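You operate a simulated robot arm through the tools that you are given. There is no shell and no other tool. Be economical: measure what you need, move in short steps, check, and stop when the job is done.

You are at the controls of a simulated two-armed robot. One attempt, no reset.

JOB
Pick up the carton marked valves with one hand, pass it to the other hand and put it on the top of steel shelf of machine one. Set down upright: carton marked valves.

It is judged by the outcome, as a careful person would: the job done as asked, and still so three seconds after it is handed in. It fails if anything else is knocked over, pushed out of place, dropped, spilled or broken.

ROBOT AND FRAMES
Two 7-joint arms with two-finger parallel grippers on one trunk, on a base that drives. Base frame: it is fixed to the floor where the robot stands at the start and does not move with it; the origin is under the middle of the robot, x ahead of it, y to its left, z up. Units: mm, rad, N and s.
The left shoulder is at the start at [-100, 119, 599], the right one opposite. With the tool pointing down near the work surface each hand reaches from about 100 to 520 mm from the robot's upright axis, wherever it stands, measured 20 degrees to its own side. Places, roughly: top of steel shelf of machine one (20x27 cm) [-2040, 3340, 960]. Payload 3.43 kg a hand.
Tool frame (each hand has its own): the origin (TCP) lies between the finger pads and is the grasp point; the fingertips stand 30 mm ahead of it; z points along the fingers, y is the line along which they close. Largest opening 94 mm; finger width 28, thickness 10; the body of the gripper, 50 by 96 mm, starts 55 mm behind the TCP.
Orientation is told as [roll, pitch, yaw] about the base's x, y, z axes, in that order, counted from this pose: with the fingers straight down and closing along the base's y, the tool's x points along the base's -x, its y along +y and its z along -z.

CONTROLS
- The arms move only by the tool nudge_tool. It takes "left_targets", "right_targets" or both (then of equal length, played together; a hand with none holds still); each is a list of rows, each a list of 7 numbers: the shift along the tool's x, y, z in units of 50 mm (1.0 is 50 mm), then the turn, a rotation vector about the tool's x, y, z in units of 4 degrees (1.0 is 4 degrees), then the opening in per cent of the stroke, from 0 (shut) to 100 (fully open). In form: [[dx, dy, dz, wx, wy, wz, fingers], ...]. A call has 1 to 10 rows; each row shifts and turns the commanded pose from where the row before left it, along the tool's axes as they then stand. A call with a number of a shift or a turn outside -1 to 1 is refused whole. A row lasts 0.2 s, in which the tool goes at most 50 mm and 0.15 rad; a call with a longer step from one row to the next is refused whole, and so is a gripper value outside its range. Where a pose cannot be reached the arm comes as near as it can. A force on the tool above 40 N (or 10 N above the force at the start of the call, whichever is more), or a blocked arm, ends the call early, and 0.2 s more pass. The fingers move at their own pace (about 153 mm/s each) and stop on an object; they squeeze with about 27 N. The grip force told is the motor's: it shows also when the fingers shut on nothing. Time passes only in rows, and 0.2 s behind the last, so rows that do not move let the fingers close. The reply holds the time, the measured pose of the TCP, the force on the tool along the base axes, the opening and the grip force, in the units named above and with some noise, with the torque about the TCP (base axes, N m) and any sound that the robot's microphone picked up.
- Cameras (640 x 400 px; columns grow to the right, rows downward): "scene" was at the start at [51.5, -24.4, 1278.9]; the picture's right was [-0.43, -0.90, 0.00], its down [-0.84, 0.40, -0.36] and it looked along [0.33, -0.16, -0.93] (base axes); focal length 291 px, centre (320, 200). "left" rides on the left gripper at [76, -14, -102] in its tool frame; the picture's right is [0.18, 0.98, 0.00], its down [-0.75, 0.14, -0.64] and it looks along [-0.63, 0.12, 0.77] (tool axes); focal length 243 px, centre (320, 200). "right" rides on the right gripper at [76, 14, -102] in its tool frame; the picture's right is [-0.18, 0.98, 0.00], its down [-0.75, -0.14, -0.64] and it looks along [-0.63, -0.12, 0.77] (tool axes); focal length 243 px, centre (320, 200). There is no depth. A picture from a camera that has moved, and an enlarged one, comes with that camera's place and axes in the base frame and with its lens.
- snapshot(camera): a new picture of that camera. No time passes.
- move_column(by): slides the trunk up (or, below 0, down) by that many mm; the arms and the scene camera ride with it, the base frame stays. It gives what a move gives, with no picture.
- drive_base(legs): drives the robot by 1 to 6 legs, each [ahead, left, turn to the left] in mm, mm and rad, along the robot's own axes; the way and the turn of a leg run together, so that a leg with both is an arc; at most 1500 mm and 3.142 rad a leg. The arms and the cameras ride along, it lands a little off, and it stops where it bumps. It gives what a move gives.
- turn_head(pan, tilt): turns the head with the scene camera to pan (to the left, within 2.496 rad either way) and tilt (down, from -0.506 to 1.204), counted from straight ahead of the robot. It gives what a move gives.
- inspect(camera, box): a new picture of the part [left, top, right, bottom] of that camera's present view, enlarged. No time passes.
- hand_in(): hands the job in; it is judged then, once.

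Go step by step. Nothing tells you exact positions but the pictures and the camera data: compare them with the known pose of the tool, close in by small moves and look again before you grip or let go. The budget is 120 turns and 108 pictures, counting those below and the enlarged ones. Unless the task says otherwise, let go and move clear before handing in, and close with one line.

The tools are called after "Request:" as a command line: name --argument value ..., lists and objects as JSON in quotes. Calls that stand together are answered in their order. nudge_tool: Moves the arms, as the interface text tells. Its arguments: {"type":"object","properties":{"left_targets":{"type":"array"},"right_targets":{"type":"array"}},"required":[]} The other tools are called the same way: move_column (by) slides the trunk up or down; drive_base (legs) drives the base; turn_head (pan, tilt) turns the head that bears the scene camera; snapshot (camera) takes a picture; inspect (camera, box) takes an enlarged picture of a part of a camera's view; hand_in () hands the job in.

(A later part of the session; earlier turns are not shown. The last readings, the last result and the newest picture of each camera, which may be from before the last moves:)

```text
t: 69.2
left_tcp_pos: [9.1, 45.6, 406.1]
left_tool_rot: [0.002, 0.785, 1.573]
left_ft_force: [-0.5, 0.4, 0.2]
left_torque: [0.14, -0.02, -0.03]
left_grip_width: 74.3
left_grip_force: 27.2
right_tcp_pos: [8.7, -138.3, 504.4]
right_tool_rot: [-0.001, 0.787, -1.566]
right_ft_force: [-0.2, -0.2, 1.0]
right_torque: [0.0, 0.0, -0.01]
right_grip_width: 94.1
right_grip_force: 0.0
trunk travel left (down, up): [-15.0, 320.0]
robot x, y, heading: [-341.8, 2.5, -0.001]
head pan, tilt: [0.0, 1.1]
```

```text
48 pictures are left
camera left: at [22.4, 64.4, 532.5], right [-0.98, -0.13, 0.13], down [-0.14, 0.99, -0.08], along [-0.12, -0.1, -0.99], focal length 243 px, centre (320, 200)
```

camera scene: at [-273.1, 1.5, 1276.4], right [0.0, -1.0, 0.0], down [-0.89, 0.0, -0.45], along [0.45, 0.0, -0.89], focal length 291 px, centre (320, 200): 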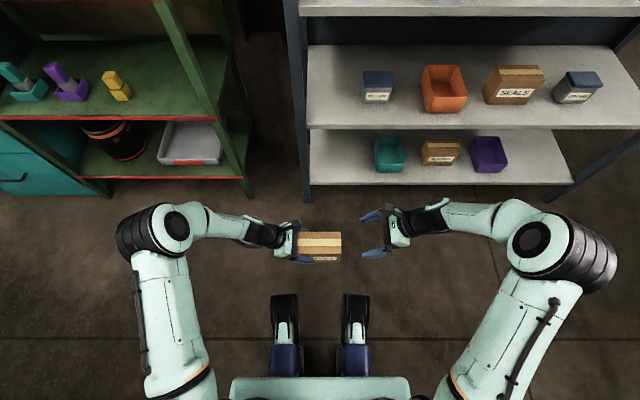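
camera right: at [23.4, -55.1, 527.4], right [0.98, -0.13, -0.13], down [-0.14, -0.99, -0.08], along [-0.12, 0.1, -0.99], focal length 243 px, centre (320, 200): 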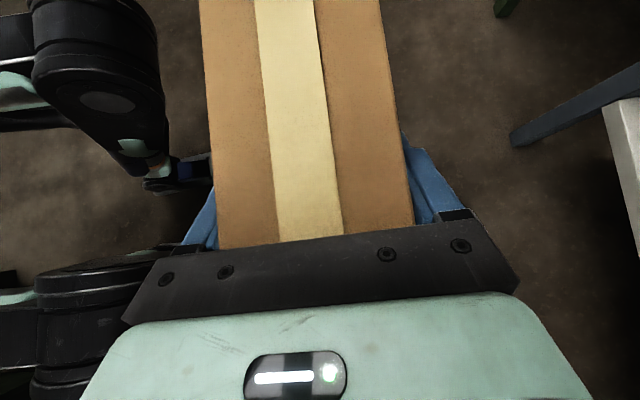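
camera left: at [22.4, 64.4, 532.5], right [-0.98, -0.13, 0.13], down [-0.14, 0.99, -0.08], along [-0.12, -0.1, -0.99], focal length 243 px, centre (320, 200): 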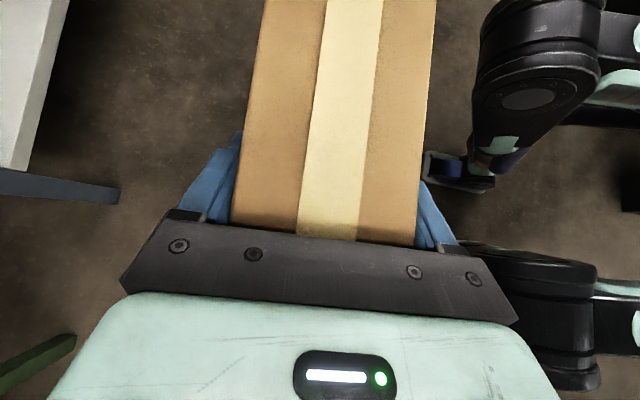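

Handover done; the left hand holds the carton alone. Tuck the right arm and look toward machine one for the route.

Request:
nudge_tool --right_targets '[[0, -0.7, 0, 0, 0, 0, 100], [0, -0.7, 0, 0, 0, 0, 100], [0, -0.7, 0, 0, 0, 0, 100]]' --left_targets '[[0, 0.4, 0, 0, 0, 0, 0], [0, 0.4, 0, 0, 0, 0, 0], [0, 0.4, 0, 0, 0, 0, 0]]'

Request:
turn_head --pan 2.1 --tilt 0.35

Request:
snapshot --camera "scene"

Request:
turn_head --pan 1.3 --tilt 0.45

Request:
snapshot --camera "scene"

```text
t: 70.0
left_tcp_pos: [-51.5, 45.0, 406.8]
left_tool_rot: [0.001, 0.785, 1.572]
left_ft_force: [0.0, -0.7, 0.9]
left_torque: [0.15, -0.01, 0.0]
left_grip_width: 74.3
left_grip_force: 26.3
right_tcp_pos: [-95.3, -138.1, 505.1]
right_tool_rot: [0.0, 0.789, -1.568]
right_ft_force: [0.0, 0.0, 0.1]
right_torque: [-0.03, -0.03, -0.01]
right_grip_width: 93.7
right_grip_force: 0.0
trunk travel left (down, up): [-15.0, 320.0]
robot x, y, heading: [-340.2, 1.6, 0.0]
head pan, tilt: [0.0, 1.1]
```

```text
t: 72.0
left_tcp_pos: [-50.0, 45.1, 406.7]
left_tool_rot: [0.002, 0.787, 1.572]
left_ft_force: [0.6, 0.1, 0.7]
left_torque: [0.14, -0.05, 0.0]
left_grip_width: 74.2
left_grip_force: 26.7
right_tcp_pos: [-95.3, -139.5, 505.9]
right_tool_rot: [0.001, 0.788, -1.568]
right_ft_force: [0.3, 0.0, 0.5]
right_torque: [0.0, 0.03, -0.01]
right_grip_width: 94.2
right_grip_force: 0.0
trunk travel left (down, up): [-15.0, 320.0]
robot x, y, heading: [-344.2, 1.5, 0.006]
head pan, tilt: [2.1, 0.351]
```

```text
47 pictures are left
camera scene: at [-383.3, 81.8, 1337.8], right [0.86, 0.51, 0.0], down [0.17, -0.3, -0.94], along [-0.47, 0.81, -0.34], focal length 291 px, centre (320, 200)
```

scene: 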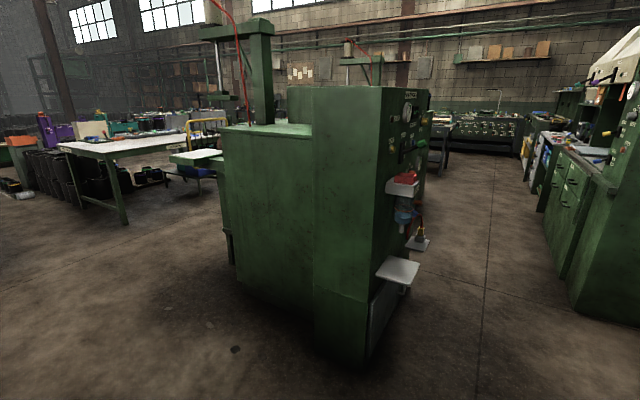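

```text
t: 73.2
left_tcp_pos: [-51.3, 45.1, 406.0]
left_tool_rot: [0.002, 0.785, 1.571]
left_ft_force: [0.2, 0.0, 0.0]
left_torque: [0.15, -0.03, 0.03]
left_grip_width: 74.4
left_grip_force: 26.6
right_tcp_pos: [-94.3, -137.9, 505.8]
right_tool_rot: [0.0, 0.789, -1.568]
right_ft_force: [-0.3, 0.7, 0.0]
right_torque: [0.0, -0.04, -0.02]
right_grip_width: 94.0
right_grip_force: 0.0
trunk travel left (down, up): [-15.0, 320.0]
robot x, y, heading: [-339.1, 2.9, 0.004]
head pan, tilt: [1.3, 0.45]
```

```text
46 pictures are left
camera scene: at [-311.9, 90.0, 1328.6], right [0.96, -0.26, 0.0], down [-0.12, -0.42, -0.9], along [0.24, 0.87, -0.44], focal length 291 px, centre (320, 200)
```

scene: 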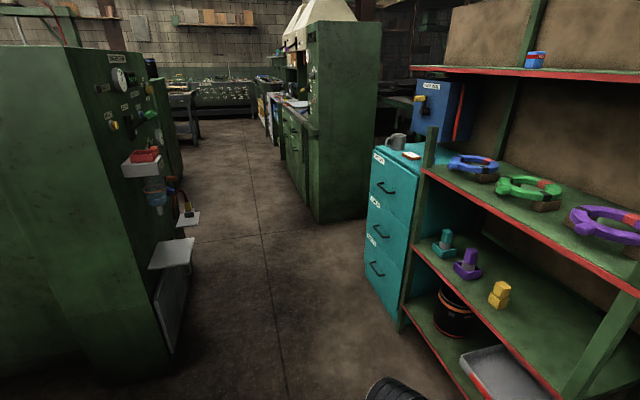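

There is an aisle (x ≈ −540…+250) leading past the near green machine. I stretch both arms forward a bit to narrow the elbows before driving.

Request:
nudge_tool --right_targets '[[-0.33, 0.72, 0.15, 0, 0, 0, 100], [-0.33, 0.72, 0.15, 0, 0, 0, 100], [-0.33, 0.72, 0.15, 0, 0, 0, 100], [-0.33, 0.72, 0.15, 0, 0, 0, 100], [-0.33, 0.72, 0.15, 0, 0, 0, 100]]' --left_targets '[[0, -0.6, 0, 0, 0, 0, 0], [0, -0.6, 0, 0, 0, 0, 0], [0, -0.6, 0, 0, 0, 0, 0], [0, -0.6, 0, 0, 0, 0, 0], [0, -0.6, 0, 0, 0, 0, 0]]'

Request:
turn_head --pan 0.0 --tilt 1.1

Request:
snapshot --camera "scene"

```text
t: 74.4
left_tcp_pos: [98.9, 45.7, 407.1]
left_tool_rot: [0.001, 0.786, 1.572]
left_ft_force: [0.3, -0.5, 0.1]
left_torque: [0.12, 0.01, -0.01]
left_grip_width: 74.2
left_grip_force: 26.7
right_tcp_pos: [83.6, -169.4, 420.0]
right_tool_rot: [-0.003, 0.79, -1.569]
right_ft_force: [-0.7, -0.6, 0.5]
right_torque: [0.02, -0.01, -0.03]
right_grip_width: 94.2
right_grip_force: 0.0
trunk travel left (down, up): [-15.0, 320.0]
robot x, y, heading: [-337.9, -1.0, 0.001]
head pan, tilt: [1.3, 0.45]
```

```text
t: 75.8
left_tcp_pos: [98.1, 46.0, 406.8]
left_tool_rot: [0.002, 0.786, 1.573]
left_ft_force: [-1.1, 0.4, 0.9]
left_torque: [0.13, 0.02, 0.01]
left_grip_width: 74.3
left_grip_force: 27.8
right_tcp_pos: [84.6, -169.0, 418.8]
right_tool_rot: [0.0, 0.789, -1.567]
right_ft_force: [-0.4, 0.2, -0.9]
right_torque: [-0.02, 0.02, 0.02]
right_grip_width: 93.9
right_grip_force: 0.0
trunk travel left (down, up): [-15.0, 320.0]
robot x, y, heading: [-342.1, 3.6, 0.003]
head pan, tilt: [0.0, 1.1]
```

```text
45 pictures are left
camera scene: at [-273.0, 1.6, 1276.4], right [0.0, -1.0, 0.0], down [-0.89, 0.0, -0.45], along [0.45, 0.0, -0.89], focal length 291 px, centre (320, 200)
```

scene: 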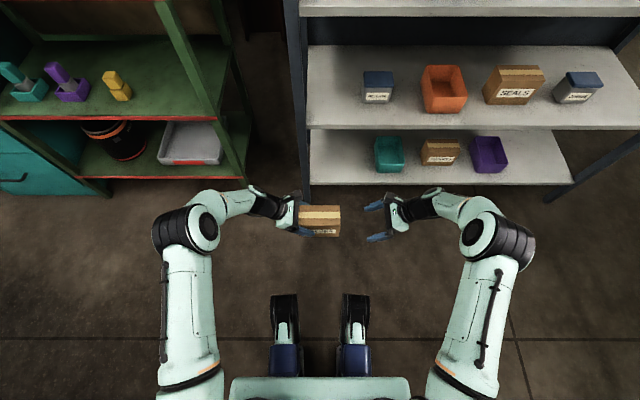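

Narrow the right arm further by reaching lower and forward; then turn left.

Request:
nudge_tool --right_targets '[[-0.18, 0.15, 0.45, 0, 0, 0, 100], [-0.18, 0.15, 0.45, 0, 0, 0, 100], [-0.18, 0.15, 0.45, 0, 0, 0, 100], [-0.18, 0.15, 0.45, 0, 0, 0, 100]]' --left_targets '[[0, -0.2, 0, 0, 0, 0, 0], [0, -0.2, 0, 0, 0, 0, 0], [0, -0.2, 0, 0, 0, 0, 0], [0, -0.2, 0, 0, 0, 0, 0]]'

Request:
drive_base --legs '[[0, 0, 1.571]]'

Request:
turn_head --pan 0.0 --tilt 0.6

Request:
snapshot --camera "scene"

```text
t: 76.8
left_tcp_pos: [137.8, 45.8, 406.9]
left_tool_rot: [0.004, 0.787, 1.574]
left_ft_force: [0.3, 0.9, 0.8]
left_torque: [0.18, 0.01, -0.01]
left_grip_width: 74.4
left_grip_force: 27.1
right_tcp_pos: [114.7, -130.5, 329.0]
right_tool_rot: [-0.001, 0.788, -1.568]
right_ft_force: [0.0, 0.9, -0.4]
right_torque: [0.01, -0.04, 0.01]
right_grip_width: 93.9
right_grip_force: 0.0
trunk travel left (down, up): [-15.0, 320.0]
robot x, y, heading: [-334.9, 1.6, -0.001]
head pan, tilt: [0.0, 1.1]
```

```text
t: 81.1
left_tcp_pos: [-385.0, 480.0, 406.4]
left_tool_rot: [0.0, 0.784, -3.136]
left_ft_force: [-0.9, 0.0, -0.9]
left_torque: [-0.03, 0.14, 0.05]
left_grip_width: 74.8
left_grip_force: 26.4
right_tcp_pos: [-208.7, 456.5, 330.8]
right_tool_rot: [0.0, 0.789, 0.006]
right_ft_force: [-0.7, 0.1, -0.5]
right_torque: [0.02, -0.02, 0.03]
right_grip_width: 93.9
right_grip_force: 0.0
trunk travel left (down, up): [-15.0, 320.0]
robot x, y, heading: [-336.8, -2.8, 1.576]
head pan, tilt: [0.0, 1.1]
```

```text
t: 82.0
left_tcp_pos: [-383.6, 479.7, 405.4]
left_tool_rot: [0.001, 0.784, -3.137]
left_ft_force: [-0.2, -0.5, -0.3]
left_torque: [-0.01, 0.12, 0.01]
left_grip_width: 74.4
left_grip_force: 26.7
right_tcp_pos: [-208.1, 456.1, 329.6]
right_tool_rot: [0.001, 0.788, 0.006]
right_ft_force: [0.1, 0.0, -0.2]
right_torque: [0.01, 0.02, -0.06]
right_grip_width: 94.1
right_grip_force: 0.0
trunk travel left (down, up): [-15.0, 320.0]
robot x, y, heading: [-340.3, 0.4, 1.577]
head pan, tilt: [0.0, 0.6]
```

```text
44 pictures are left
camera scene: at [-340.7, 93.8, 1315.0], right [1.0, 0.01, 0.0], down [0.0, -0.57, -0.82], along [0.0, 0.82, -0.57], focal length 291 px, centre (320, 200)
```

scene: 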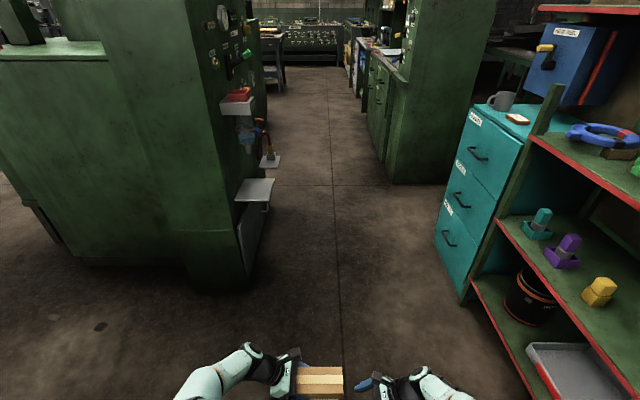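

Turned to face the aisle. Shift right to its centre and check own width.

Request:
drive_base --legs '[[0, -210, -0.005]]'

Request:
turn_head --pan 0.0 --tilt 1.0

Request:
snapshot --camera "scene"

```text
t: 84.5
left_tcp_pos: [-174.1, 480.4, 406.0]
left_tool_rot: [0.003, 0.785, 3.14]
left_ft_force: [-0.6, -0.6, 0.3]
left_torque: [0.0, 0.16, -0.01]
left_grip_width: 74.3
left_grip_force: 27.5
right_tcp_pos: [3.9, 455.5, 328.8]
right_tool_rot: [0.001, 0.79, 0.0]
right_ft_force: [0.3, 0.0, -0.8]
right_torque: [-0.01, 0.02, -0.03]
right_grip_width: 94.2
right_grip_force: 0.0
trunk travel left (down, up): [-15.0, 320.0]
robot x, y, heading: [-131.7, 1.6, 1.56]
head pan, tilt: [0.0, 0.6]
```

```text
t: 85.3
left_tcp_pos: [-173.9, 479.6, 404.6]
left_tool_rot: [0.003, 0.785, 3.139]
left_ft_force: [-0.3, -1.0, -0.3]
left_torque: [0.0, 0.15, 0.02]
left_grip_width: 74.5
left_grip_force: 26.8
right_tcp_pos: [4.1, 455.4, 330.7]
right_tool_rot: [0.001, 0.79, -0.001]
right_ft_force: [0.0, -0.4, -0.1]
right_torque: [0.01, 0.05, -0.02]
right_grip_width: 94.1
right_grip_force: 0.2
trunk travel left (down, up): [-15.0, 320.0]
robot x, y, heading: [-129.0, 4.6, 1.569]
head pan, tilt: [0.0, 1.0]
```

```text
43 pictures are left
camera scene: at [-131.4, 75.6, 1283.1], right [1.0, 0.0, 0.0], down [0.0, -0.84, -0.54], along [0.0, 0.54, -0.84], focal length 291 px, centre (320, 200)
```

scene: 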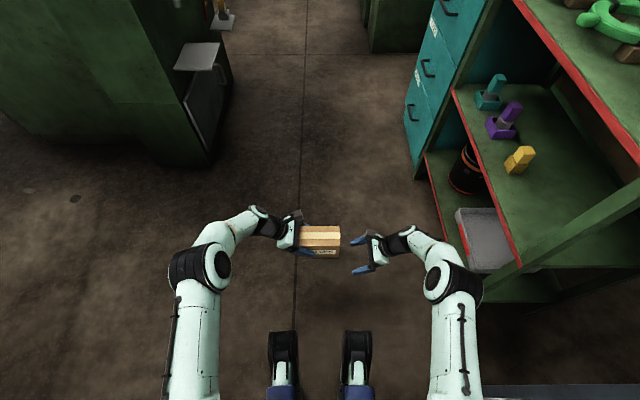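

Width about ±385 mm, leaving ~50 mm to the protruding shelf at x≈−558 and more on the right. Drive up the aisle in stages.

Request:
drive_base --legs '[[700, 0, 0.002]]'

Request:
turn_head --pan 0.0 --tilt 0.75

Request:
snapshot --camera "scene"

```text
t: 89.2
left_tcp_pos: [-172.2, 1181.7, 405.6]
left_tool_rot: [0.003, 0.784, 3.139]
left_ft_force: [1.0, 0.4, -0.1]
left_torque: [0.02, 0.14, 0.01]
left_grip_width: 74.4
left_grip_force: 26.7
right_tcp_pos: [5.5, 1155.8, 329.6]
right_tool_rot: [0.0, 0.789, 0.001]
right_ft_force: [-0.3, -0.6, 0.1]
right_torque: [0.03, -0.03, 0.0]
right_grip_width: 94.0
right_grip_force: 0.1
trunk travel left (down, up): [-15.0, 320.0]
robot x, y, heading: [-126.8, 705.7, 1.567]
head pan, tilt: [0.0, 1.0]
```

```text
t: 90.0
left_tcp_pos: [-172.1, 1180.2, 405.8]
left_tool_rot: [0.002, 0.786, 3.14]
left_ft_force: [0.1, -0.5, 0.0]
left_torque: [-0.02, 0.16, 0.05]
left_grip_width: 74.6
left_grip_force: 27.2
right_tcp_pos: [4.6, 1156.3, 330.3]
right_tool_rot: [0.001, 0.789, 0.0]
right_ft_force: [-0.8, 0.0, 0.3]
right_torque: [0.0, 0.0, 0.02]
right_grip_width: 94.1
right_grip_force: 0.1
trunk travel left (down, up): [-15.0, 320.0]
robot x, y, heading: [-130.5, 700.7, 1.571]
head pan, tilt: [0.0, 0.75]
```

```text
42 pictures are left
camera scene: at [-130.3, 789.6, 1302.1], right [1.0, 0.0, 0.0], down [0.0, -0.68, -0.73], along [0.0, 0.73, -0.68], focal length 291 px, centre (320, 200)
```

scene: 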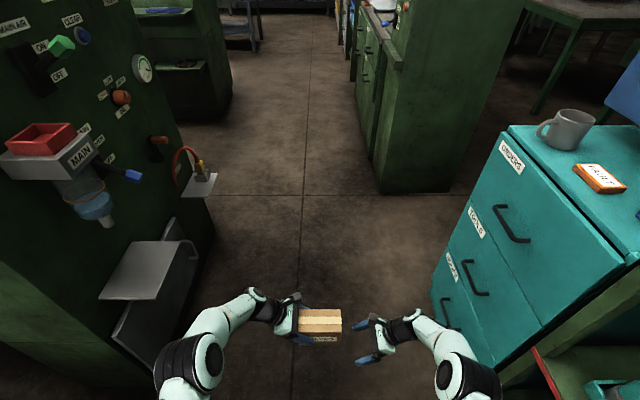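

The panel's shelf may reach x≈−490, so I shift 70 mm right here (drawers leave room), pass it, then shift back left before the tall cabinet.

Request:
drive_base --legs '[[0, -70, 0], [350, 0, 0]]'

Request:
snapshot --camera "scene"

```text
t: 93.1
left_tcp_pos: [-99.9, 1529.5, 405.3]
left_tool_rot: [0.002, 0.785, 3.138]
left_ft_force: [0.0, 0.0, -0.9]
left_torque: [0.03, 0.11, -0.01]
left_grip_width: 74.1
left_grip_force: 27.4
right_tcp_pos: [76.1, 1506.2, 329.7]
right_tool_rot: [0.002, 0.789, 0.0]
right_ft_force: [-0.3, 0.9, -0.6]
right_torque: [0.01, -0.03, -0.01]
right_grip_width: 93.9
right_grip_force: 0.1
trunk travel left (down, up): [-15.0, 320.0]
robot x, y, heading: [-58.9, 1054.9, 1.57]
head pan, tilt: [0.0, 0.75]
```

```text
41 pictures are left
camera scene: at [-59.3, 1139.8, 1302.2], right [1.0, 0.0, 0.0], down [0.0, -0.68, -0.73], along [0.0, 0.73, -0.68], focal length 291 px, centre (320, 200)
```

scene: 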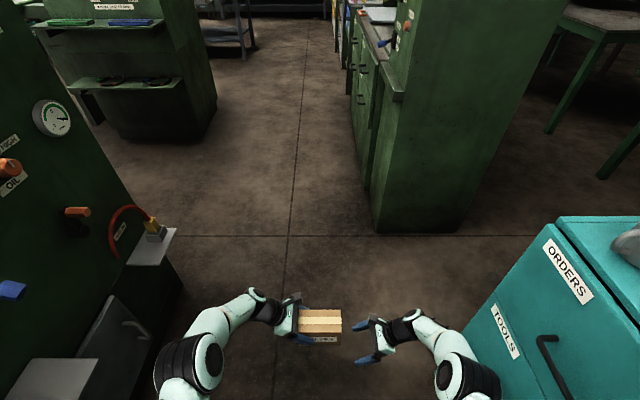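

Passing fine. Continue 350 mm more, then shift left and look toward machine one.

Request:
drive_base --legs '[[380, 0, 0], [0, 130, 0]]'

Request:
turn_head --pan 0.7 --tilt 0.4

Request:
snapshot --camera "scene"

```text
t: 96.9
left_tcp_pos: [-232.6, 1912.5, 406.1]
left_tool_rot: [0.003, 0.786, -3.138]
left_ft_force: [0.5, -0.1, 0.7]
left_torque: [0.01, 0.12, 0.01]
left_grip_width: 74.5
left_grip_force: 26.9
right_tcp_pos: [-55.8, 1888.1, 330.5]
right_tool_rot: [-0.001, 0.787, 0.005]
right_ft_force: [-0.2, -0.2, 0.5]
right_torque: [-0.01, -0.05, 0.01]
right_grip_width: 94.0
right_grip_force: 0.1
trunk travel left (down, up): [-15.0, 320.0]
robot x, y, heading: [-188.9, 1433.5, 1.572]
head pan, tilt: [0.0, 0.75]
```

```text
t: 98.0
left_tcp_pos: [-232.7, 1912.9, 404.8]
left_tool_rot: [0.004, 0.785, -3.14]
left_ft_force: [-0.7, 0.1, 0.0]
left_torque: [0.0, 0.11, 0.0]
left_grip_width: 74.5
left_grip_force: 27.2
right_tcp_pos: [-56.3, 1888.5, 329.1]
right_tool_rot: [0.0, 0.787, 0.003]
right_ft_force: [-0.6, 0.0, 0.0]
right_torque: [-0.05, 0.01, 0.0]
right_grip_width: 94.2
right_grip_force: 0.1
trunk travel left (down, up): [-15.0, 320.0]
robot x, y, heading: [-187.8, 1436.5, 1.576]
head pan, tilt: [0.7, 0.4]
```

```text
40 pictures are left
camera scene: at [-248.7, 1508.9, 1333.2], right [0.76, 0.65, 0.0], down [0.25, -0.3, -0.92], along [-0.59, 0.7, -0.39], focal length 291 px, centre (320, 200)
```

scene: 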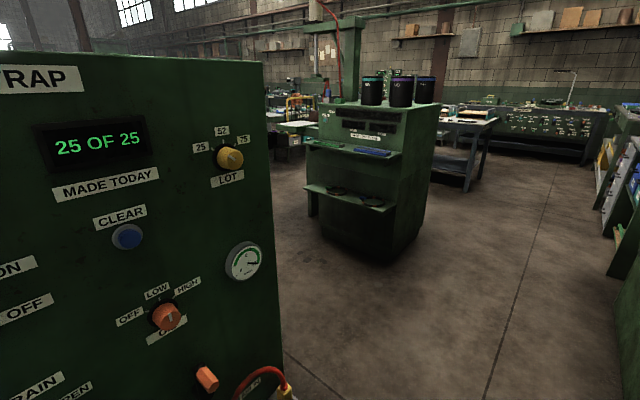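

The console with three dark canisters is near the expected place; zoom in there.

Request:
inspect --camera "scene" --box '[240, 60, 460, 200]'

```text
2.86 times, centred on (350, 130) of scene
camera zoom: at [-248.7, 1508.9, 1333.2], right [0.76, 0.65, 0.0], down [0.25, -0.3, -0.92], along [-0.59, 0.7, -0.39], focal length 832 px, centre (234, 400)
```

zoom: 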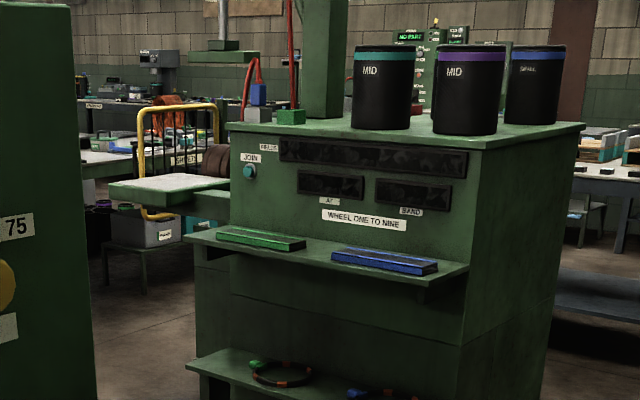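

The small steel-topped side table left of the console (with the yellow rail behind) matches (−2040, 3340, 960). I nudge right to clear the panel, go on and look again past the near machine.

Request:
drive_base --legs '[[0, -40, 0], [400, 0, 0], [0, 140, 0], [450, 0, 0]]'

Request:
turn_head --pan 1.1 --tilt 0.4

Request:
snapshot --camera "scene"

Request:
turn_head --pan 1.9 --tilt 0.5

Request:
snapshot --camera "scene"

```text
t: 104.9
left_tcp_pos: [-329.1, 2767.9, 405.0]
left_tool_rot: [0.003, 0.786, 3.137]
left_ft_force: [-0.3, 0.5, 0.2]
left_torque: [0.02, 0.13, 0.03]
left_grip_width: 74.5
left_grip_force: 26.7
right_tcp_pos: [-151.7, 2744.2, 330.5]
right_tool_rot: [0.0, 0.787, -0.002]
right_ft_force: [-0.5, 0.1, -0.2]
right_torque: [-0.01, 0.02, 0.0]
right_grip_width: 94.3
right_grip_force: 0.0
trunk travel left (down, up): [-15.0, 320.0]
robot x, y, heading: [-285.6, 2286.5, 1.564]
head pan, tilt: [0.7, 0.4]
```

```text
t: 105.8
left_tcp_pos: [-328.8, 2768.0, 404.8]
left_tool_rot: [0.002, 0.786, 3.138]
left_ft_force: [0.5, 0.0, 0.6]
left_torque: [0.02, 0.18, 0.01]
left_grip_width: 74.2
left_grip_force: 26.9
right_tcp_pos: [-151.8, 2743.6, 330.4]
right_tool_rot: [0.001, 0.787, -0.001]
right_ft_force: [-0.2, -0.3, -0.2]
right_torque: [0.04, -0.03, -0.04]
right_grip_width: 94.0
right_grip_force: 0.0
trunk travel left (down, up): [-15.0, 320.0]
robot x, y, heading: [-287.8, 2286.2, 1.568]
head pan, tilt: [1.1, 0.4]
```

```text
38 pictures are left
camera scene: at [-370.2, 2336.2, 1333.3], right [0.46, 0.89, 0.0], down [0.35, -0.18, -0.92], along [-0.82, 0.42, -0.39], focal length 291 px, centre (320, 200)
```

scene: 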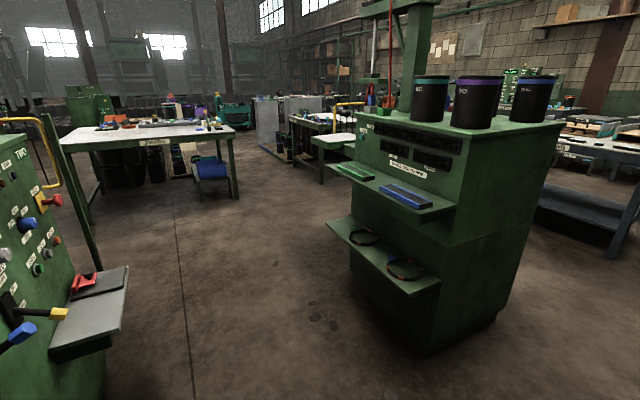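

```text
t: 106.9
left_tcp_pos: [-329.1, 2768.3, 404.5]
left_tool_rot: [0.002, 0.786, 3.137]
left_ft_force: [-0.1, -0.5, -0.2]
left_torque: [0.0, 0.15, 0.02]
left_grip_width: 74.2
left_grip_force: 27.5
right_tcp_pos: [-152.5, 2743.9, 330.7]
right_tool_rot: [0.0, 0.786, -0.002]
right_ft_force: [0.8, -0.5, 0.2]
right_torque: [-0.01, 0.04, -0.01]
right_grip_width: 94.1
right_grip_force: 0.0
trunk travel left (down, up): [-15.0, 320.0]
robot x, y, heading: [-287.0, 2289.8, 1.564]
head pan, tilt: [1.901, 0.499]
```

```text
37 pictures are left
camera scene: at [-374.1, 2264.7, 1324.2], right [-0.32, 0.95, 0.0], down [0.45, 0.15, -0.88], along [-0.83, -0.28, -0.48], focal length 291 px, centre (320, 200)
```

scene: 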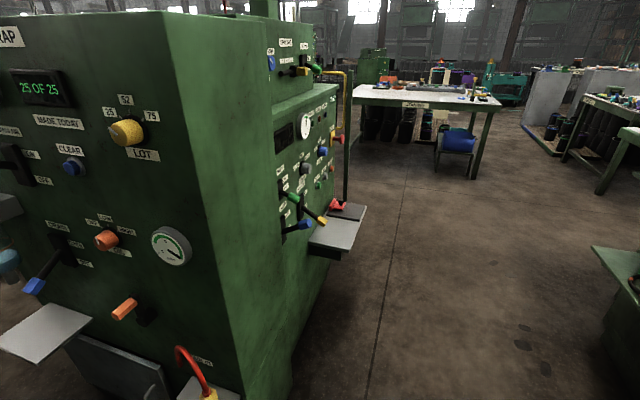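

Zoom on the candidate steel shelf.

Request:
turn_head --pan 1.1 --tilt 0.4

Request:
inspect --camera "scene" --box '[260, 80, 460, 205]'

Request:
inspect --camera "scene" --box '[0, 120, 200, 245]'

```text
t: 108.1
left_tcp_pos: [-329.6, 2768.2, 404.0]
left_tool_rot: [0.001, 0.785, 3.139]
left_ft_force: [-0.4, 0.6, 0.2]
left_torque: [-0.02, 0.13, -0.02]
left_grip_width: 74.1
left_grip_force: 27.3
right_tcp_pos: [-151.9, 2744.1, 330.4]
right_tool_rot: [-0.001, 0.788, -0.001]
right_ft_force: [-0.4, -0.4, 0.8]
right_torque: [-0.01, -0.02, 0.02]
right_grip_width: 94.1
right_grip_force: 0.2
trunk travel left (down, up): [-15.0, 320.0]
robot x, y, heading: [-284.5, 2287.4, 1.566]
head pan, tilt: [1.1, 0.4]
```

```text
3.20 times, centred on (360, 142) of scene
camera zoom: at [-370.3, 2336.1, 1333.3], right [0.46, 0.89, 0.0], down [0.35, -0.18, -0.92], along [-0.82, 0.42, -0.39], focal length 932 px, centre (192, 384)
```

zoom: 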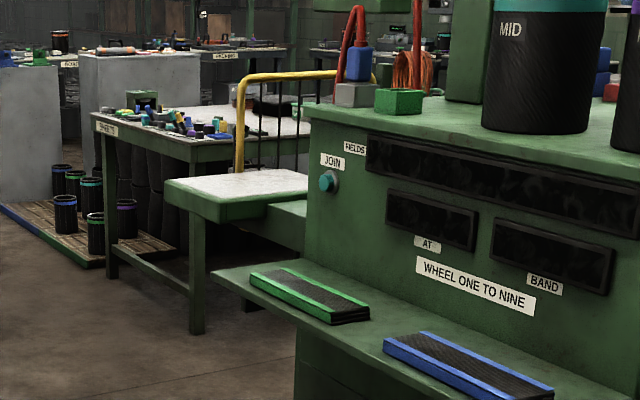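

```text
3.20 times, centred on (100, 182) of scene
camera zoom: at [-370.3, 2336.1, 1333.3], right [0.46, 0.89, 0.0], down [0.35, -0.18, -0.92], along [-0.82, 0.42, -0.39], focal length 932 px, centre (1024, 256)
```

zoom: 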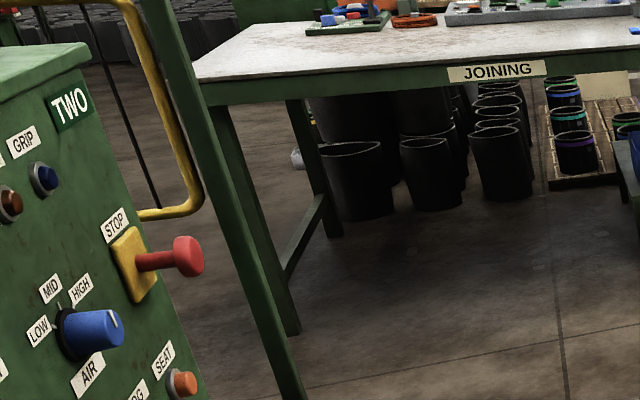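

Machine two is the near one ("TWO"); the console ahead is machine one, with the steel-topped side shelf matching the given place. I go to y≈2480 and strafe left between the two machines.

Request:
drive_base --legs '[[190, 0, 0.004], [0, 1000, 0]]'

Request:
turn_head --pan 0.5 --tilt 0.55

Request:
snapshot --camera "scene"

```text
t: 118.3
left_tcp_pos: [-1326.2, 2955.2, 404.4]
left_tool_rot: [0.001, 0.785, 3.141]
left_ft_force: [-0.7, 0.2, 0.6]
left_torque: [0.0, 0.17, -0.01]
left_grip_width: 74.5
left_grip_force: 27.0
right_tcp_pos: [-1149.3, 2931.6, 330.7]
right_tool_rot: [0.002, 0.787, 0.002]
right_ft_force: [-0.1, -0.4, -0.7]
right_torque: [0.03, 0.03, 0.0]
right_grip_width: 93.8
right_grip_force: 0.0
trunk travel left (down, up): [-15.0, 320.0]
robot x, y, heading: [-1282.1, 2477.2, 1.573]
head pan, tilt: [1.1, 0.4]
```

```text
t: 119.3
left_tcp_pos: [-1325.7, 2955.9, 404.6]
left_tool_rot: [0.002, 0.786, 3.141]
left_ft_force: [0.0, -0.3, 0.7]
left_torque: [0.06, 0.14, -0.02]
left_grip_width: 74.5
left_grip_force: 26.8
right_tcp_pos: [-1148.3, 2931.1, 330.3]
right_tool_rot: [0.0, 0.788, 0.002]
right_ft_force: [-0.2, -0.3, 0.0]
right_torque: [0.01, -0.04, 0.01]
right_grip_width: 94.0
right_grip_force: 0.0
trunk travel left (down, up): [-15.0, 320.0]
robot x, y, heading: [-1277.4, 2478.9, 1.572]
head pan, tilt: [0.499, 0.55]
```

```text
34 pictures are left
camera scene: at [-1326.2, 2560.6, 1319.6], right [0.88, 0.48, 0.0], down [0.25, -0.46, -0.85], along [-0.41, 0.75, -0.52], focal length 291 px, centre (320, 200)
```

scene: 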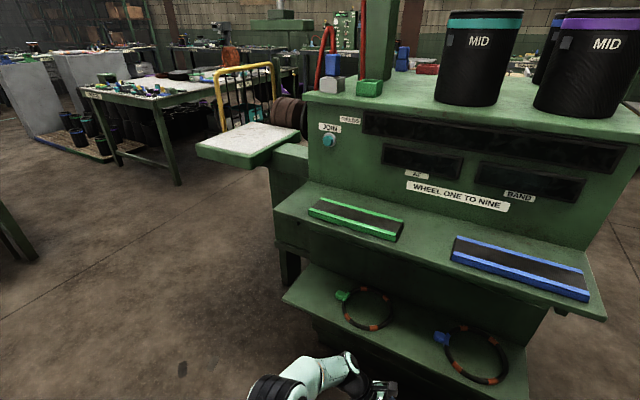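

The steel shelf top is clear, spanning x ≈ −2185…−1905, y ≈ 3205…3455. Strafe on to x≈−2110, then raise the trunk and tuck the right arm.

Request:
drive_base --legs '[[0, 830, 0]]'

Request:
move_column --by 315

Request:
nudge_tool --right_targets '[[0.2, -0.7, -0.2, 0, 0, 0, 100], [0.2, -0.7, -0.2, 0, 0, 0, 100], [0.2, -0.7, -0.2, 0, 0, 0, 100], [0, -0.7, -0.2, 0, 0, 0, 100], [0, -0.7, -0.2, 0, 0, 0, 100]]' --left_targets '[[0.6, 0.1, -0.6, 0, 0, 0, 0], [0.6, 0.1, -0.6, 0, 0, 0, 0], [0.6, 0.1, -0.6, 0, 0, 0, 0], [0.6, 0.1, -0.6, 0, 0, 0, 0], [0, 0, 0, 0, 0, 0, 0]]'

Request:
turn_head --pan 0.0 --tilt 0.8

Request:
snapshot --camera "scene"

Request:
snapshot --camera "left"

```text
t: 126.9
left_tcp_pos: [-2151.2, 2955.7, 404.9]
left_tool_rot: [0.004, 0.784, -3.141]
left_ft_force: [-0.4, 0.2, -0.3]
left_torque: [-0.04, 0.14, 0.02]
left_grip_width: 74.3
left_grip_force: 26.9
right_tcp_pos: [-1973.5, 2931.1, 329.0]
right_tool_rot: [0.001, 0.789, 0.001]
right_ft_force: [0.0, 0.0, 0.0]
right_torque: [0.01, 0.01, 0.01]
right_grip_width: 94.1
right_grip_force: 0.1
trunk travel left (down, up): [-15.0, 320.0]
robot x, y, heading: [-2111.9, 2479.0, 1.573]
head pan, tilt: [0.499, 0.55]
```

```text
t: 130.0
left_tcp_pos: [-2150.1, 2955.7, 720.7]
left_tool_rot: [0.001, 0.785, -3.142]
left_ft_force: [-0.3, -0.4, -3.0]
left_torque: [0.01, 0.13, 0.02]
left_grip_width: 74.3
left_grip_force: 26.6
right_tcp_pos: [-1973.3, 2931.4, 644.3]
right_tool_rot: [-0.001, 0.79, 0.001]
right_ft_force: [0.1, 0.4, 0.5]
right_torque: [-0.01, -0.01, -0.02]
right_grip_width: 94.1
right_grip_force: 0.0
trunk travel left (down, up): [-330.0, 5.0]
robot x, y, heading: [-2105.2, 2473.6, 1.569]
head pan, tilt: [0.499, 0.55]
```

```text
t: 131.2
left_tcp_pos: [-2148.9, 2936.4, 892.3]
left_tool_rot: [0.003, 0.783, -3.142]
left_ft_force: [-0.2, 0.4, -3.3]
left_torque: [-0.04, 0.15, 0.02]
left_grip_width: 74.2
left_grip_force: 26.7
right_tcp_pos: [-1957.9, 2757.1, 703.6]
right_tool_rot: [0.0, 0.789, 0.003]
right_ft_force: [-0.7, 1.0, -0.4]
right_torque: [0.0, 0.0, 0.0]
right_grip_width: 94.0
right_grip_force: 0.0
trunk travel left (down, up): [-330.0, 5.0]
robot x, y, heading: [-2107.2, 2476.8, 1.563]
head pan, tilt: [0.499, 0.55]
```

```text
t: 132.2
left_tcp_pos: [-2148.0, 2936.1, 890.3]
left_tool_rot: [0.004, 0.785, -3.142]
left_ft_force: [-0.7, -0.7, -3.2]
left_torque: [-0.03, 0.12, -0.01]
left_grip_width: 74.2
left_grip_force: 27.1
right_tcp_pos: [-1958.2, 2757.5, 703.8]
right_tool_rot: [0.0, 0.786, 0.003]
right_ft_force: [0.1, 0.3, -0.5]
right_torque: [0.04, 0.02, -0.03]
right_grip_width: 94.1
right_grip_force: 0.0
trunk travel left (down, up): [-330.0, 5.0]
robot x, y, heading: [-2110.7, 2476.8, 1.571]
head pan, tilt: [0.0, 0.799]
```

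```text
33 pictures are left
camera scene: at [-2108.2, 2514.2, 1623.7], right [1.0, 0.0, 0.0], down [0.0, -0.72, -0.7], along [0.0, 0.7, -0.72], focal length 291 px, centre (320, 200)
```

scene: 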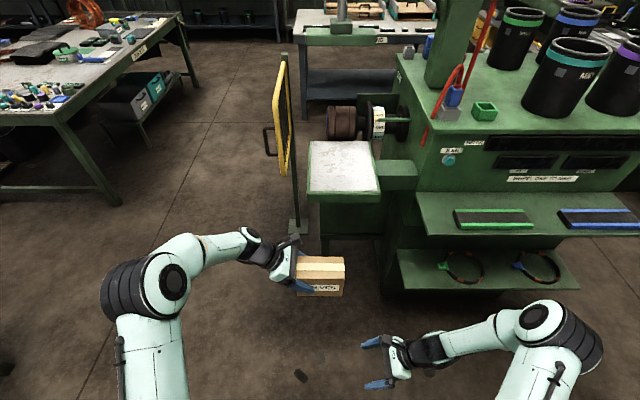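

```text
32 pictures are left
camera left: at [-2168.1, 2950.4, 1017.2], right [0.13, -0.98, 0.13], down [-0.99, -0.14, -0.08], along [0.1, -0.12, -0.99], focal length 243 px, centre (320, 200)
```

left: 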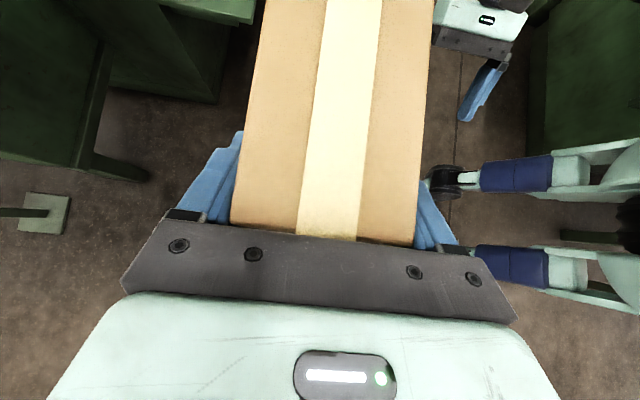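

The view confirms the clear shelf top: x −2150…−1907, y 3200…3475 (centre ≈ (−2030, 3338)), with a yellow guard frame behind-left. I raise the carton above shelf height and turn the right hand straight down to tuck its elbow in.

Request:
nudge_tool --right_targets '[[0, 0, 0, 0.399, -0.399, -0.965, 100], [0, 0, 0, 0.399, -0.399, -0.965, 100], [0, 0, 0, 0.399, -0.399, -0.965, 100], [0, 0, 0, 0.399, -0.399, -0.965, 100], [0, 0, 0, 0.399, -0.399, -0.965, 100], [0, 0, 0, 0.399, -0.399, -0.965, 100], [0, 0, 0, 0.399, -0.399, -0.965, 100], [0, 0, 0, 0.399, -0.399, -0.965, 100]]' --left_targets '[[0.424, 0.08, -0.424, 0, 0, 0, 0], [0.424, 0.08, -0.424, 0, 0, 0, 0], [0.424, 0.08, -0.424, 0, 0, 0, 0], [0.424, 0.08, -0.424, 0, 0, 0, 0], [0.424, 0.08, -0.424, 0, 0, 0, 0], [0, 0, 0, 0, 0, 0, 0], [0, 0, 0, 0, 0, 0, 0], [0, 0, 0, 0, 0, 0, 0]]'

Request:
nudge_tool --right_targets '[[0, 0, 0, 0.399, -0.399, -0.965, 100], [0, 0, 0, 0.399, -0.399, -0.965, 100], [0, 0, 0, 0.399, -0.399, -0.965, 100], [0, 0, 0, 0.399, -0.399, -0.965, 100], [0, 0, 0, 0.399, -0.399, -0.965, 100], [0, 0, 0, 0.399, -0.399, -0.965, 100], [0, 0, 0, 0.399, -0.399, -0.965, 100]]'

Request:
nudge_tool --right_targets '[[0, 0, 0, 0.399, -0.399, -0.965, 100], [0, 0, 0, 0.399, -0.399, -0.965, 100], [0, 0, 0, 0.399, -0.399, -0.965, 100], [0, 0, 0, 0.399, -0.399, -0.965, 100], [0, 0, 0, 0.399, -0.399, -0.965, 100], [0, 0, 0, 0.399, -0.399, -0.965, 100], [0, 0, 0, 0.399, -0.399, -0.965, 100]]'

Request:
snapshot --camera "scene"

```text
t: 133.9
left_tcp_pos: [-2151.4, 2916.9, 1042.4]
left_tool_rot: [0.005, 0.785, -3.144]
left_ft_force: [0.2, -0.4, -3.2]
left_torque: [0.01, 0.14, 0.01]
left_grip_width: 74.4
left_grip_force: 26.6
right_tcp_pos: [-1958.5, 2757.3, 700.5]
right_tool_rot: [0.176, 0.506, 0.653]
right_ft_force: [-0.4, 0.3, 0.6]
right_torque: [0.01, -0.01, 0.01]
right_grip_width: 94.0
right_grip_force: 0.1
trunk travel left (down, up): [-330.0, 5.0]
robot x, y, heading: [-2108.9, 2476.5, 1.569]
head pan, tilt: [0.0, 0.799]
```

```text
t: 135.6
left_tcp_pos: [-2151.0, 2916.8, 1042.0]
left_tool_rot: [0.004, 0.786, -3.141]
left_ft_force: [0.5, -0.4, -4.2]
left_torque: [-0.01, 0.15, -0.03]
left_grip_width: 74.2
left_grip_force: 27.5
right_tcp_pos: [-1960.0, 2757.6, 701.0]
right_tool_rot: [0.147, 0.234, 1.117]
right_ft_force: [-0.3, -0.2, 0.0]
right_torque: [0.05, -0.02, 0.0]
right_grip_width: 94.0
right_grip_force: 0.0
trunk travel left (down, up): [-330.0, 5.0]
robot x, y, heading: [-2107.6, 2475.2, 1.571]
head pan, tilt: [0.0, 0.799]
```

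```text
t: 137.2
left_tcp_pos: [-2151.4, 2916.1, 1040.9]
left_tool_rot: [0.002, 0.786, -3.142]
left_ft_force: [0.5, -0.4, -3.8]
left_torque: [-0.01, 0.17, 0.01]
left_grip_width: 74.0
left_grip_force: 27.2
right_tcp_pos: [-1959.2, 2757.5, 700.5]
right_tool_rot: [0.002, 0.0, 1.574]
right_ft_force: [0.0, -0.6, -0.4]
right_torque: [0.01, 0.0, -0.01]
right_grip_width: 94.1
right_grip_force: 0.2
trunk travel left (down, up): [-330.0, 5.0]
robot x, y, heading: [-2106.5, 2476.4, 1.566]
head pan, tilt: [0.0, 0.799]
```

```text
31 pictures are left
camera scene: at [-2108.4, 2514.1, 1623.7], right [1.0, 0.0, 0.0], down [0.0, -0.72, -0.7], along [0.0, 0.7, -0.72], focal length 291 px, centre (320, 200)
```

scene: 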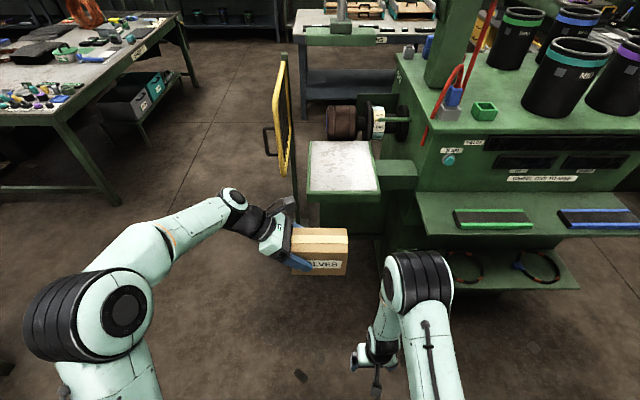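

Carton bottom ≈ 985, shelf top ≈ 960–970. I lift 20 mm more, shift the left hand 80 mm right for alignment, and pull the right arm back to keep its elbow off the console.

Request:
nudge_tool --right_targets '[[0.6, 0, 0.5, 0, 0, 0, 100], [0.6, 0, 0.5, 0, 0, 0, 100], [0.6, 0, 0.5, 0, 0, 0, 100], [0.6, 0, 0.5, 0, 0, 0, 100], [0, 0, 0, 0, 0, 0, 100]]' --left_targets '[[0.353, 0, 0.212, 0, 0, 0, 0], [0.353, 0, 0.212, 0, 0, 0, 0], [0.353, 0, 0.212, 0, 0, 0, 0], [0.353, 0, 0.212, 0, 0, 0, 0], [0, 0, 0, 0, 0, 0, 0]]'

Request:
snapshot --camera "scene"

```text
t: 138.3
left_tcp_pos: [-2070.4, 2915.9, 1060.3]
left_tool_rot: [0.004, 0.785, -3.139]
left_ft_force: [0.0, -0.1, -3.5]
left_torque: [-0.02, 0.15, 0.01]
left_grip_width: 74.5
left_grip_force: 27.3
right_tcp_pos: [-1959.6, 2636.8, 601.7]
right_tool_rot: [0.001, -0.001, 1.572]
right_ft_force: [0.8, -0.5, 0.2]
right_torque: [0.0, -0.03, -0.06]
right_grip_width: 93.8
right_grip_force: 0.0
trunk travel left (down, up): [-330.0, 5.0]
robot x, y, heading: [-2110.2, 2476.6, 1.572]
head pan, tilt: [0.0, 0.799]
```

```text
30 pictures are left
camera scene: at [-2108.5, 2514.4, 1623.7], right [1.0, 0.0, 0.0], down [0.0, -0.72, -0.7], along [0.0, 0.7, -0.72], focal length 291 px, centre (320, 200)
```

scene: 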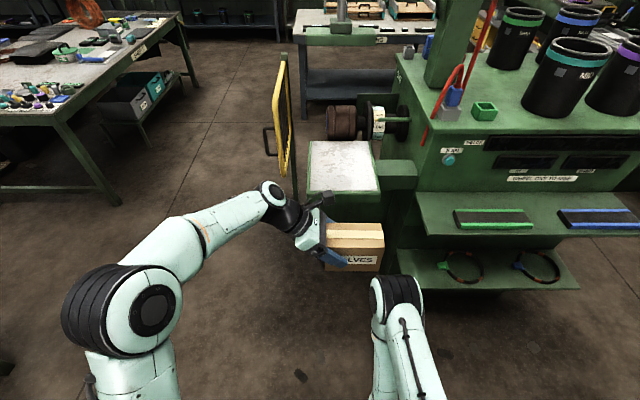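

The right elbow would come over the steel shelf, so I let the right arm hang lower and outward instead.

Request:
nudge_tool --right_targets '[[0, -0.43, 0.74, 0, 0, 0, 100], [0, -0.43, 0.74, 0, 0, 0, 100], [0, -0.43, 0.74, 0, 0, 0, 100], [0, -0.43, 0.74, 0, 0, 0, 100], [0, -0.43, 0.74, 0, 0, 0, 100], [0, -0.43, 0.74, 0, 0, 0, 100], [0, 0, 0, 0, 0, 0, 100]]'

Request:
turn_head --pan -0.2 --tilt 1.0

Request:
snapshot --camera "scene"

```text
t: 139.9
left_tcp_pos: [-2071.8, 2916.4, 1060.4]
left_tool_rot: [0.005, 0.786, -3.141]
left_ft_force: [-0.6, 0.1, -2.9]
left_torque: [0.01, 0.16, 0.04]
left_grip_width: 74.1
left_grip_force: 26.6
right_tcp_pos: [-1829.5, 2637.9, 378.9]
right_tool_rot: [0.003, 0.0, 1.573]
right_ft_force: [-0.2, 0.0, 0.0]
right_torque: [-0.02, 0.02, -0.02]
right_grip_width: 94.0
right_grip_force: 0.0
trunk travel left (down, up): [-330.0, 5.0]
robot x, y, heading: [-2108.5, 2477.4, 1.57]
head pan, tilt: [0.0, 0.799]
```

```text
t: 140.7
left_tcp_pos: [-2071.0, 2916.3, 1059.3]
left_tool_rot: [0.004, 0.787, -3.141]
left_ft_force: [-0.2, 0.0, -3.6]
left_torque: [-0.01, 0.18, -0.01]
left_grip_width: 74.2
left_grip_force: 27.5
right_tcp_pos: [-1830.3, 2637.9, 378.1]
right_tool_rot: [0.002, 0.0, 1.573]
right_ft_force: [0.4, 0.8, -0.6]
right_torque: [0.01, 0.02, -0.01]
right_grip_width: 94.0
right_grip_force: 0.0
trunk travel left (down, up): [-330.0, 5.0]
robot x, y, heading: [-2107.7, 2477.8, 1.57]
head pan, tilt: [-0.201, 1.0]
```

```text
29 pictures are left
camera scene: at [-2094.2, 2501.8, 1608.6], right [0.98, -0.2, 0.0], down [-0.17, -0.82, -0.54], along [0.11, 0.53, -0.84], focal length 291 px, centre (320, 200)
```

scene: 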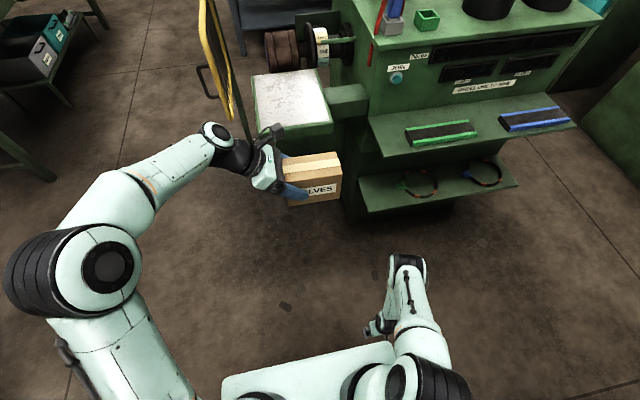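

Pull the right hand further back and down so its elbow stays behind the console's shelves.

Request:
nudge_tool --right_targets '[[0.5, 0, 0.4, 0, 0, 0, 100], [0.5, 0, 0.4, 0, 0, 0, 100], [0.5, 0, 0.4, 0, 0, 0, 100], [0.5, 0, 0.3, 0, 0, 0, 100], [0, 0, 0, 0, 0, 0, 100]]'

Request:
snapshot --camera "scene"

```text
t: 141.9
left_tcp_pos: [-2072.3, 2917.4, 1059.8]
left_tool_rot: [0.004, 0.787, -3.143]
left_ft_force: [0.0, -0.1, -2.9]
left_torque: [0.02, 0.13, -0.03]
left_grip_width: 74.0
left_grip_force: 26.8
right_tcp_pos: [-1830.2, 2538.5, 303.8]
right_tool_rot: [0.004, -0.001, 1.574]
right_ft_force: [-0.2, 0.4, -0.1]
right_torque: [-0.01, -0.03, -0.01]
right_grip_width: 94.1
right_grip_force: 0.0
trunk travel left (down, up): [-330.0, 5.0]
robot x, y, heading: [-2106.9, 2476.8, 1.574]
head pan, tilt: [-0.201, 1.0]
```

```text
28 pictures are left
camera scene: at [-2094.7, 2502.4, 1608.6], right [0.98, -0.2, 0.0], down [-0.17, -0.82, -0.54], along [0.11, 0.53, -0.84], focal length 291 px, centre (320, 200)
```

scene: 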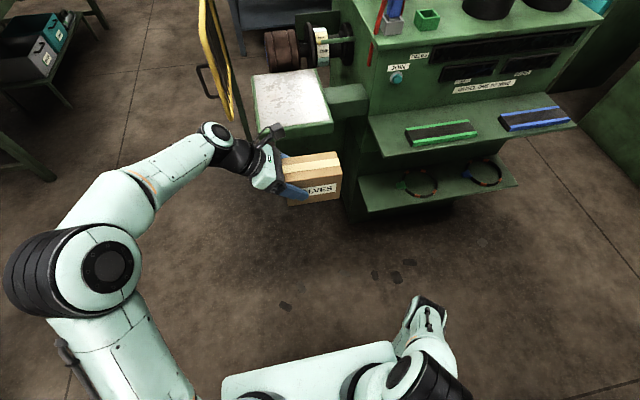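

Right arm is clear now. Drive forward in two stages.

Request:
drive_base --legs '[[220, 0, 0]]'

Request:
snapshot --camera "scene"

```text
t: 143.6
left_tcp_pos: [-2071.7, 3133.8, 1060.3]
left_tool_rot: [0.003, 0.785, -3.137]
left_ft_force: [0.4, 0.8, -3.1]
left_torque: [-0.01, 0.12, 0.0]
left_grip_width: 74.2
left_grip_force: 27.0
right_tcp_pos: [-1830.1, 2755.6, 304.7]
right_tool_rot: [0.003, 0.001, 1.572]
right_ft_force: [-0.4, -0.7, -0.3]
right_torque: [0.03, 0.01, 0.04]
right_grip_width: 94.3
right_grip_force: 0.0
trunk travel left (down, up): [-330.0, 5.0]
robot x, y, heading: [-2107.8, 2697.9, 1.569]
head pan, tilt: [-0.201, 1.0]
```

```text
27 pictures are left
camera scene: at [-2094.2, 2720.0, 1608.3], right [0.98, -0.2, 0.0], down [-0.17, -0.82, -0.54], along [0.11, 0.53, -0.84], focal length 291 px, centre (320, 200)
```

scene: 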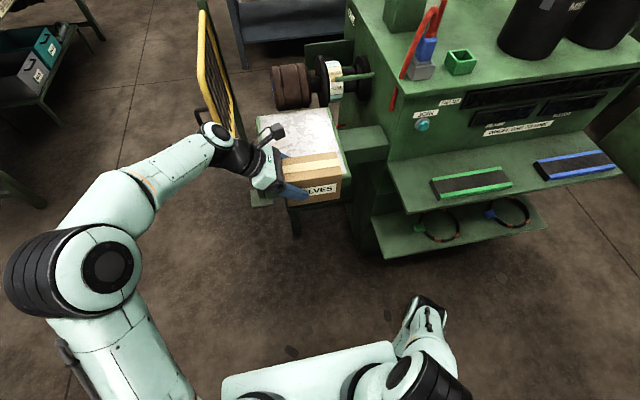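

The guard frame's near edge is at y≈3425, well clear of the wrist. Drive the last 140 mm.

Request:
drive_base --legs '[[145, 0, 0]]'

Request:
snapshot --camera "scene"

Request:
snapshot --camera "left"

```text
t: 144.9
left_tcp_pos: [-2070.3, 3277.0, 1059.4]
left_tool_rot: [0.004, 0.784, 3.142]
left_ft_force: [0.3, 1.0, -3.3]
left_torque: [-0.03, 0.15, 0.01]
left_grip_width: 74.2
left_grip_force: 26.9
right_tcp_pos: [-1829.9, 2897.9, 304.9]
right_tool_rot: [0.001, 0.002, 1.573]
right_ft_force: [0.7, -0.5, -0.4]
right_torque: [-0.01, -0.02, 0.02]
right_grip_width: 93.8
right_grip_force: 0.1
trunk travel left (down, up): [-330.0, 5.0]
robot x, y, heading: [-2107.8, 2841.4, 1.568]
head pan, tilt: [-0.201, 1.0]
```

```text
26 pictures are left
camera scene: at [-2094.1, 2863.3, 1608.3], right [0.98, -0.2, 0.0], down [-0.17, -0.82, -0.54], along [0.11, 0.53, -0.84], focal length 291 px, centre (320, 200)
```

scene: 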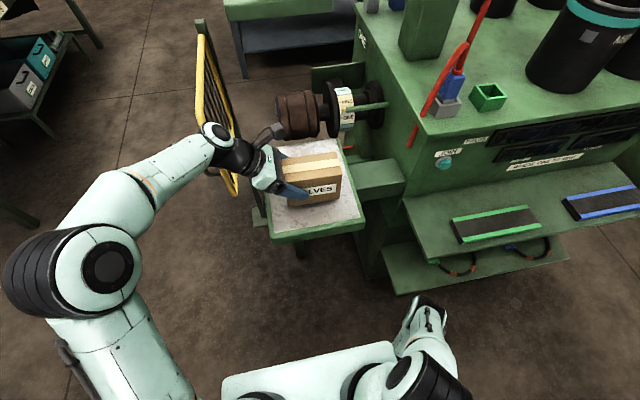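

```text
25 pictures are left
camera left: at [-2090.2, 3291.9, 1186.3], right [0.13, -0.98, 0.13], down [-0.99, -0.14, -0.08], along [0.1, -0.12, -0.99], focal length 243 px, centre (320, 200)
```

left: 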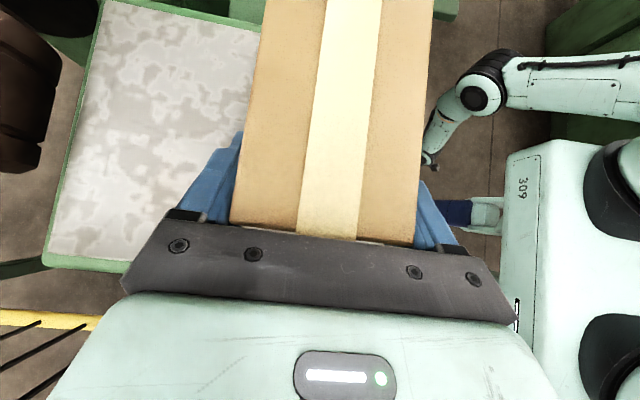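

Carton hangs over the plate, centred in x and fully inside in y. Lower 30 mm gently.

Request:
nudge_tool --left_targets '[[-0.212, 0, 0.212, 0, 0, 0, 0], [-0.212, 0, 0.212, 0, 0, 0, 0], [0, 0, 0, 0, 0, 0, 0]]'

Request:
inspect --camera "scene" --box '[220, 120, 400, 260]'

```text
t: 145.7
left_tcp_pos: [-2070.4, 3278.2, 1031.8]
left_tool_rot: [0.0, 0.788, 3.139]
left_ft_force: [-2.3, -2.1, 6.9]
left_torque: [-0.04, -0.78, -0.25]
left_grip_width: 74.5
left_grip_force: 27.0
right_tcp_pos: [-1830.9, 2899.7, 304.4]
right_tool_rot: [-0.001, -0.001, 1.572]
right_ft_force: [0.7, -0.4, -1.0]
right_torque: [0.0, -0.02, -0.03]
right_grip_width: 93.7
right_grip_force: 0.1
trunk travel left (down, up): [-330.0, 5.0]
robot x, y, heading: [-2106.6, 2840.8, 1.573]
head pan, tilt: [-0.201, 1.0]
```

```text
2.86 times, centred on (310, 190) of scene
camera zoom: at [-2094.6, 2862.4, 1608.7], right [0.98, -0.2, 0.0], down [-0.17, -0.82, -0.54], along [0.11, 0.53, -0.84], focal length 832 px, centre (349, 229)
```

zoom: 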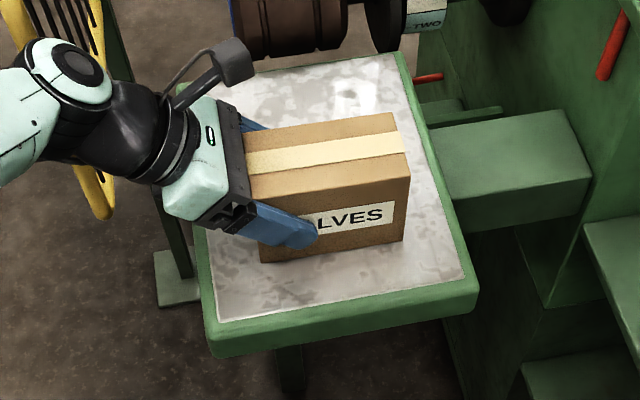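

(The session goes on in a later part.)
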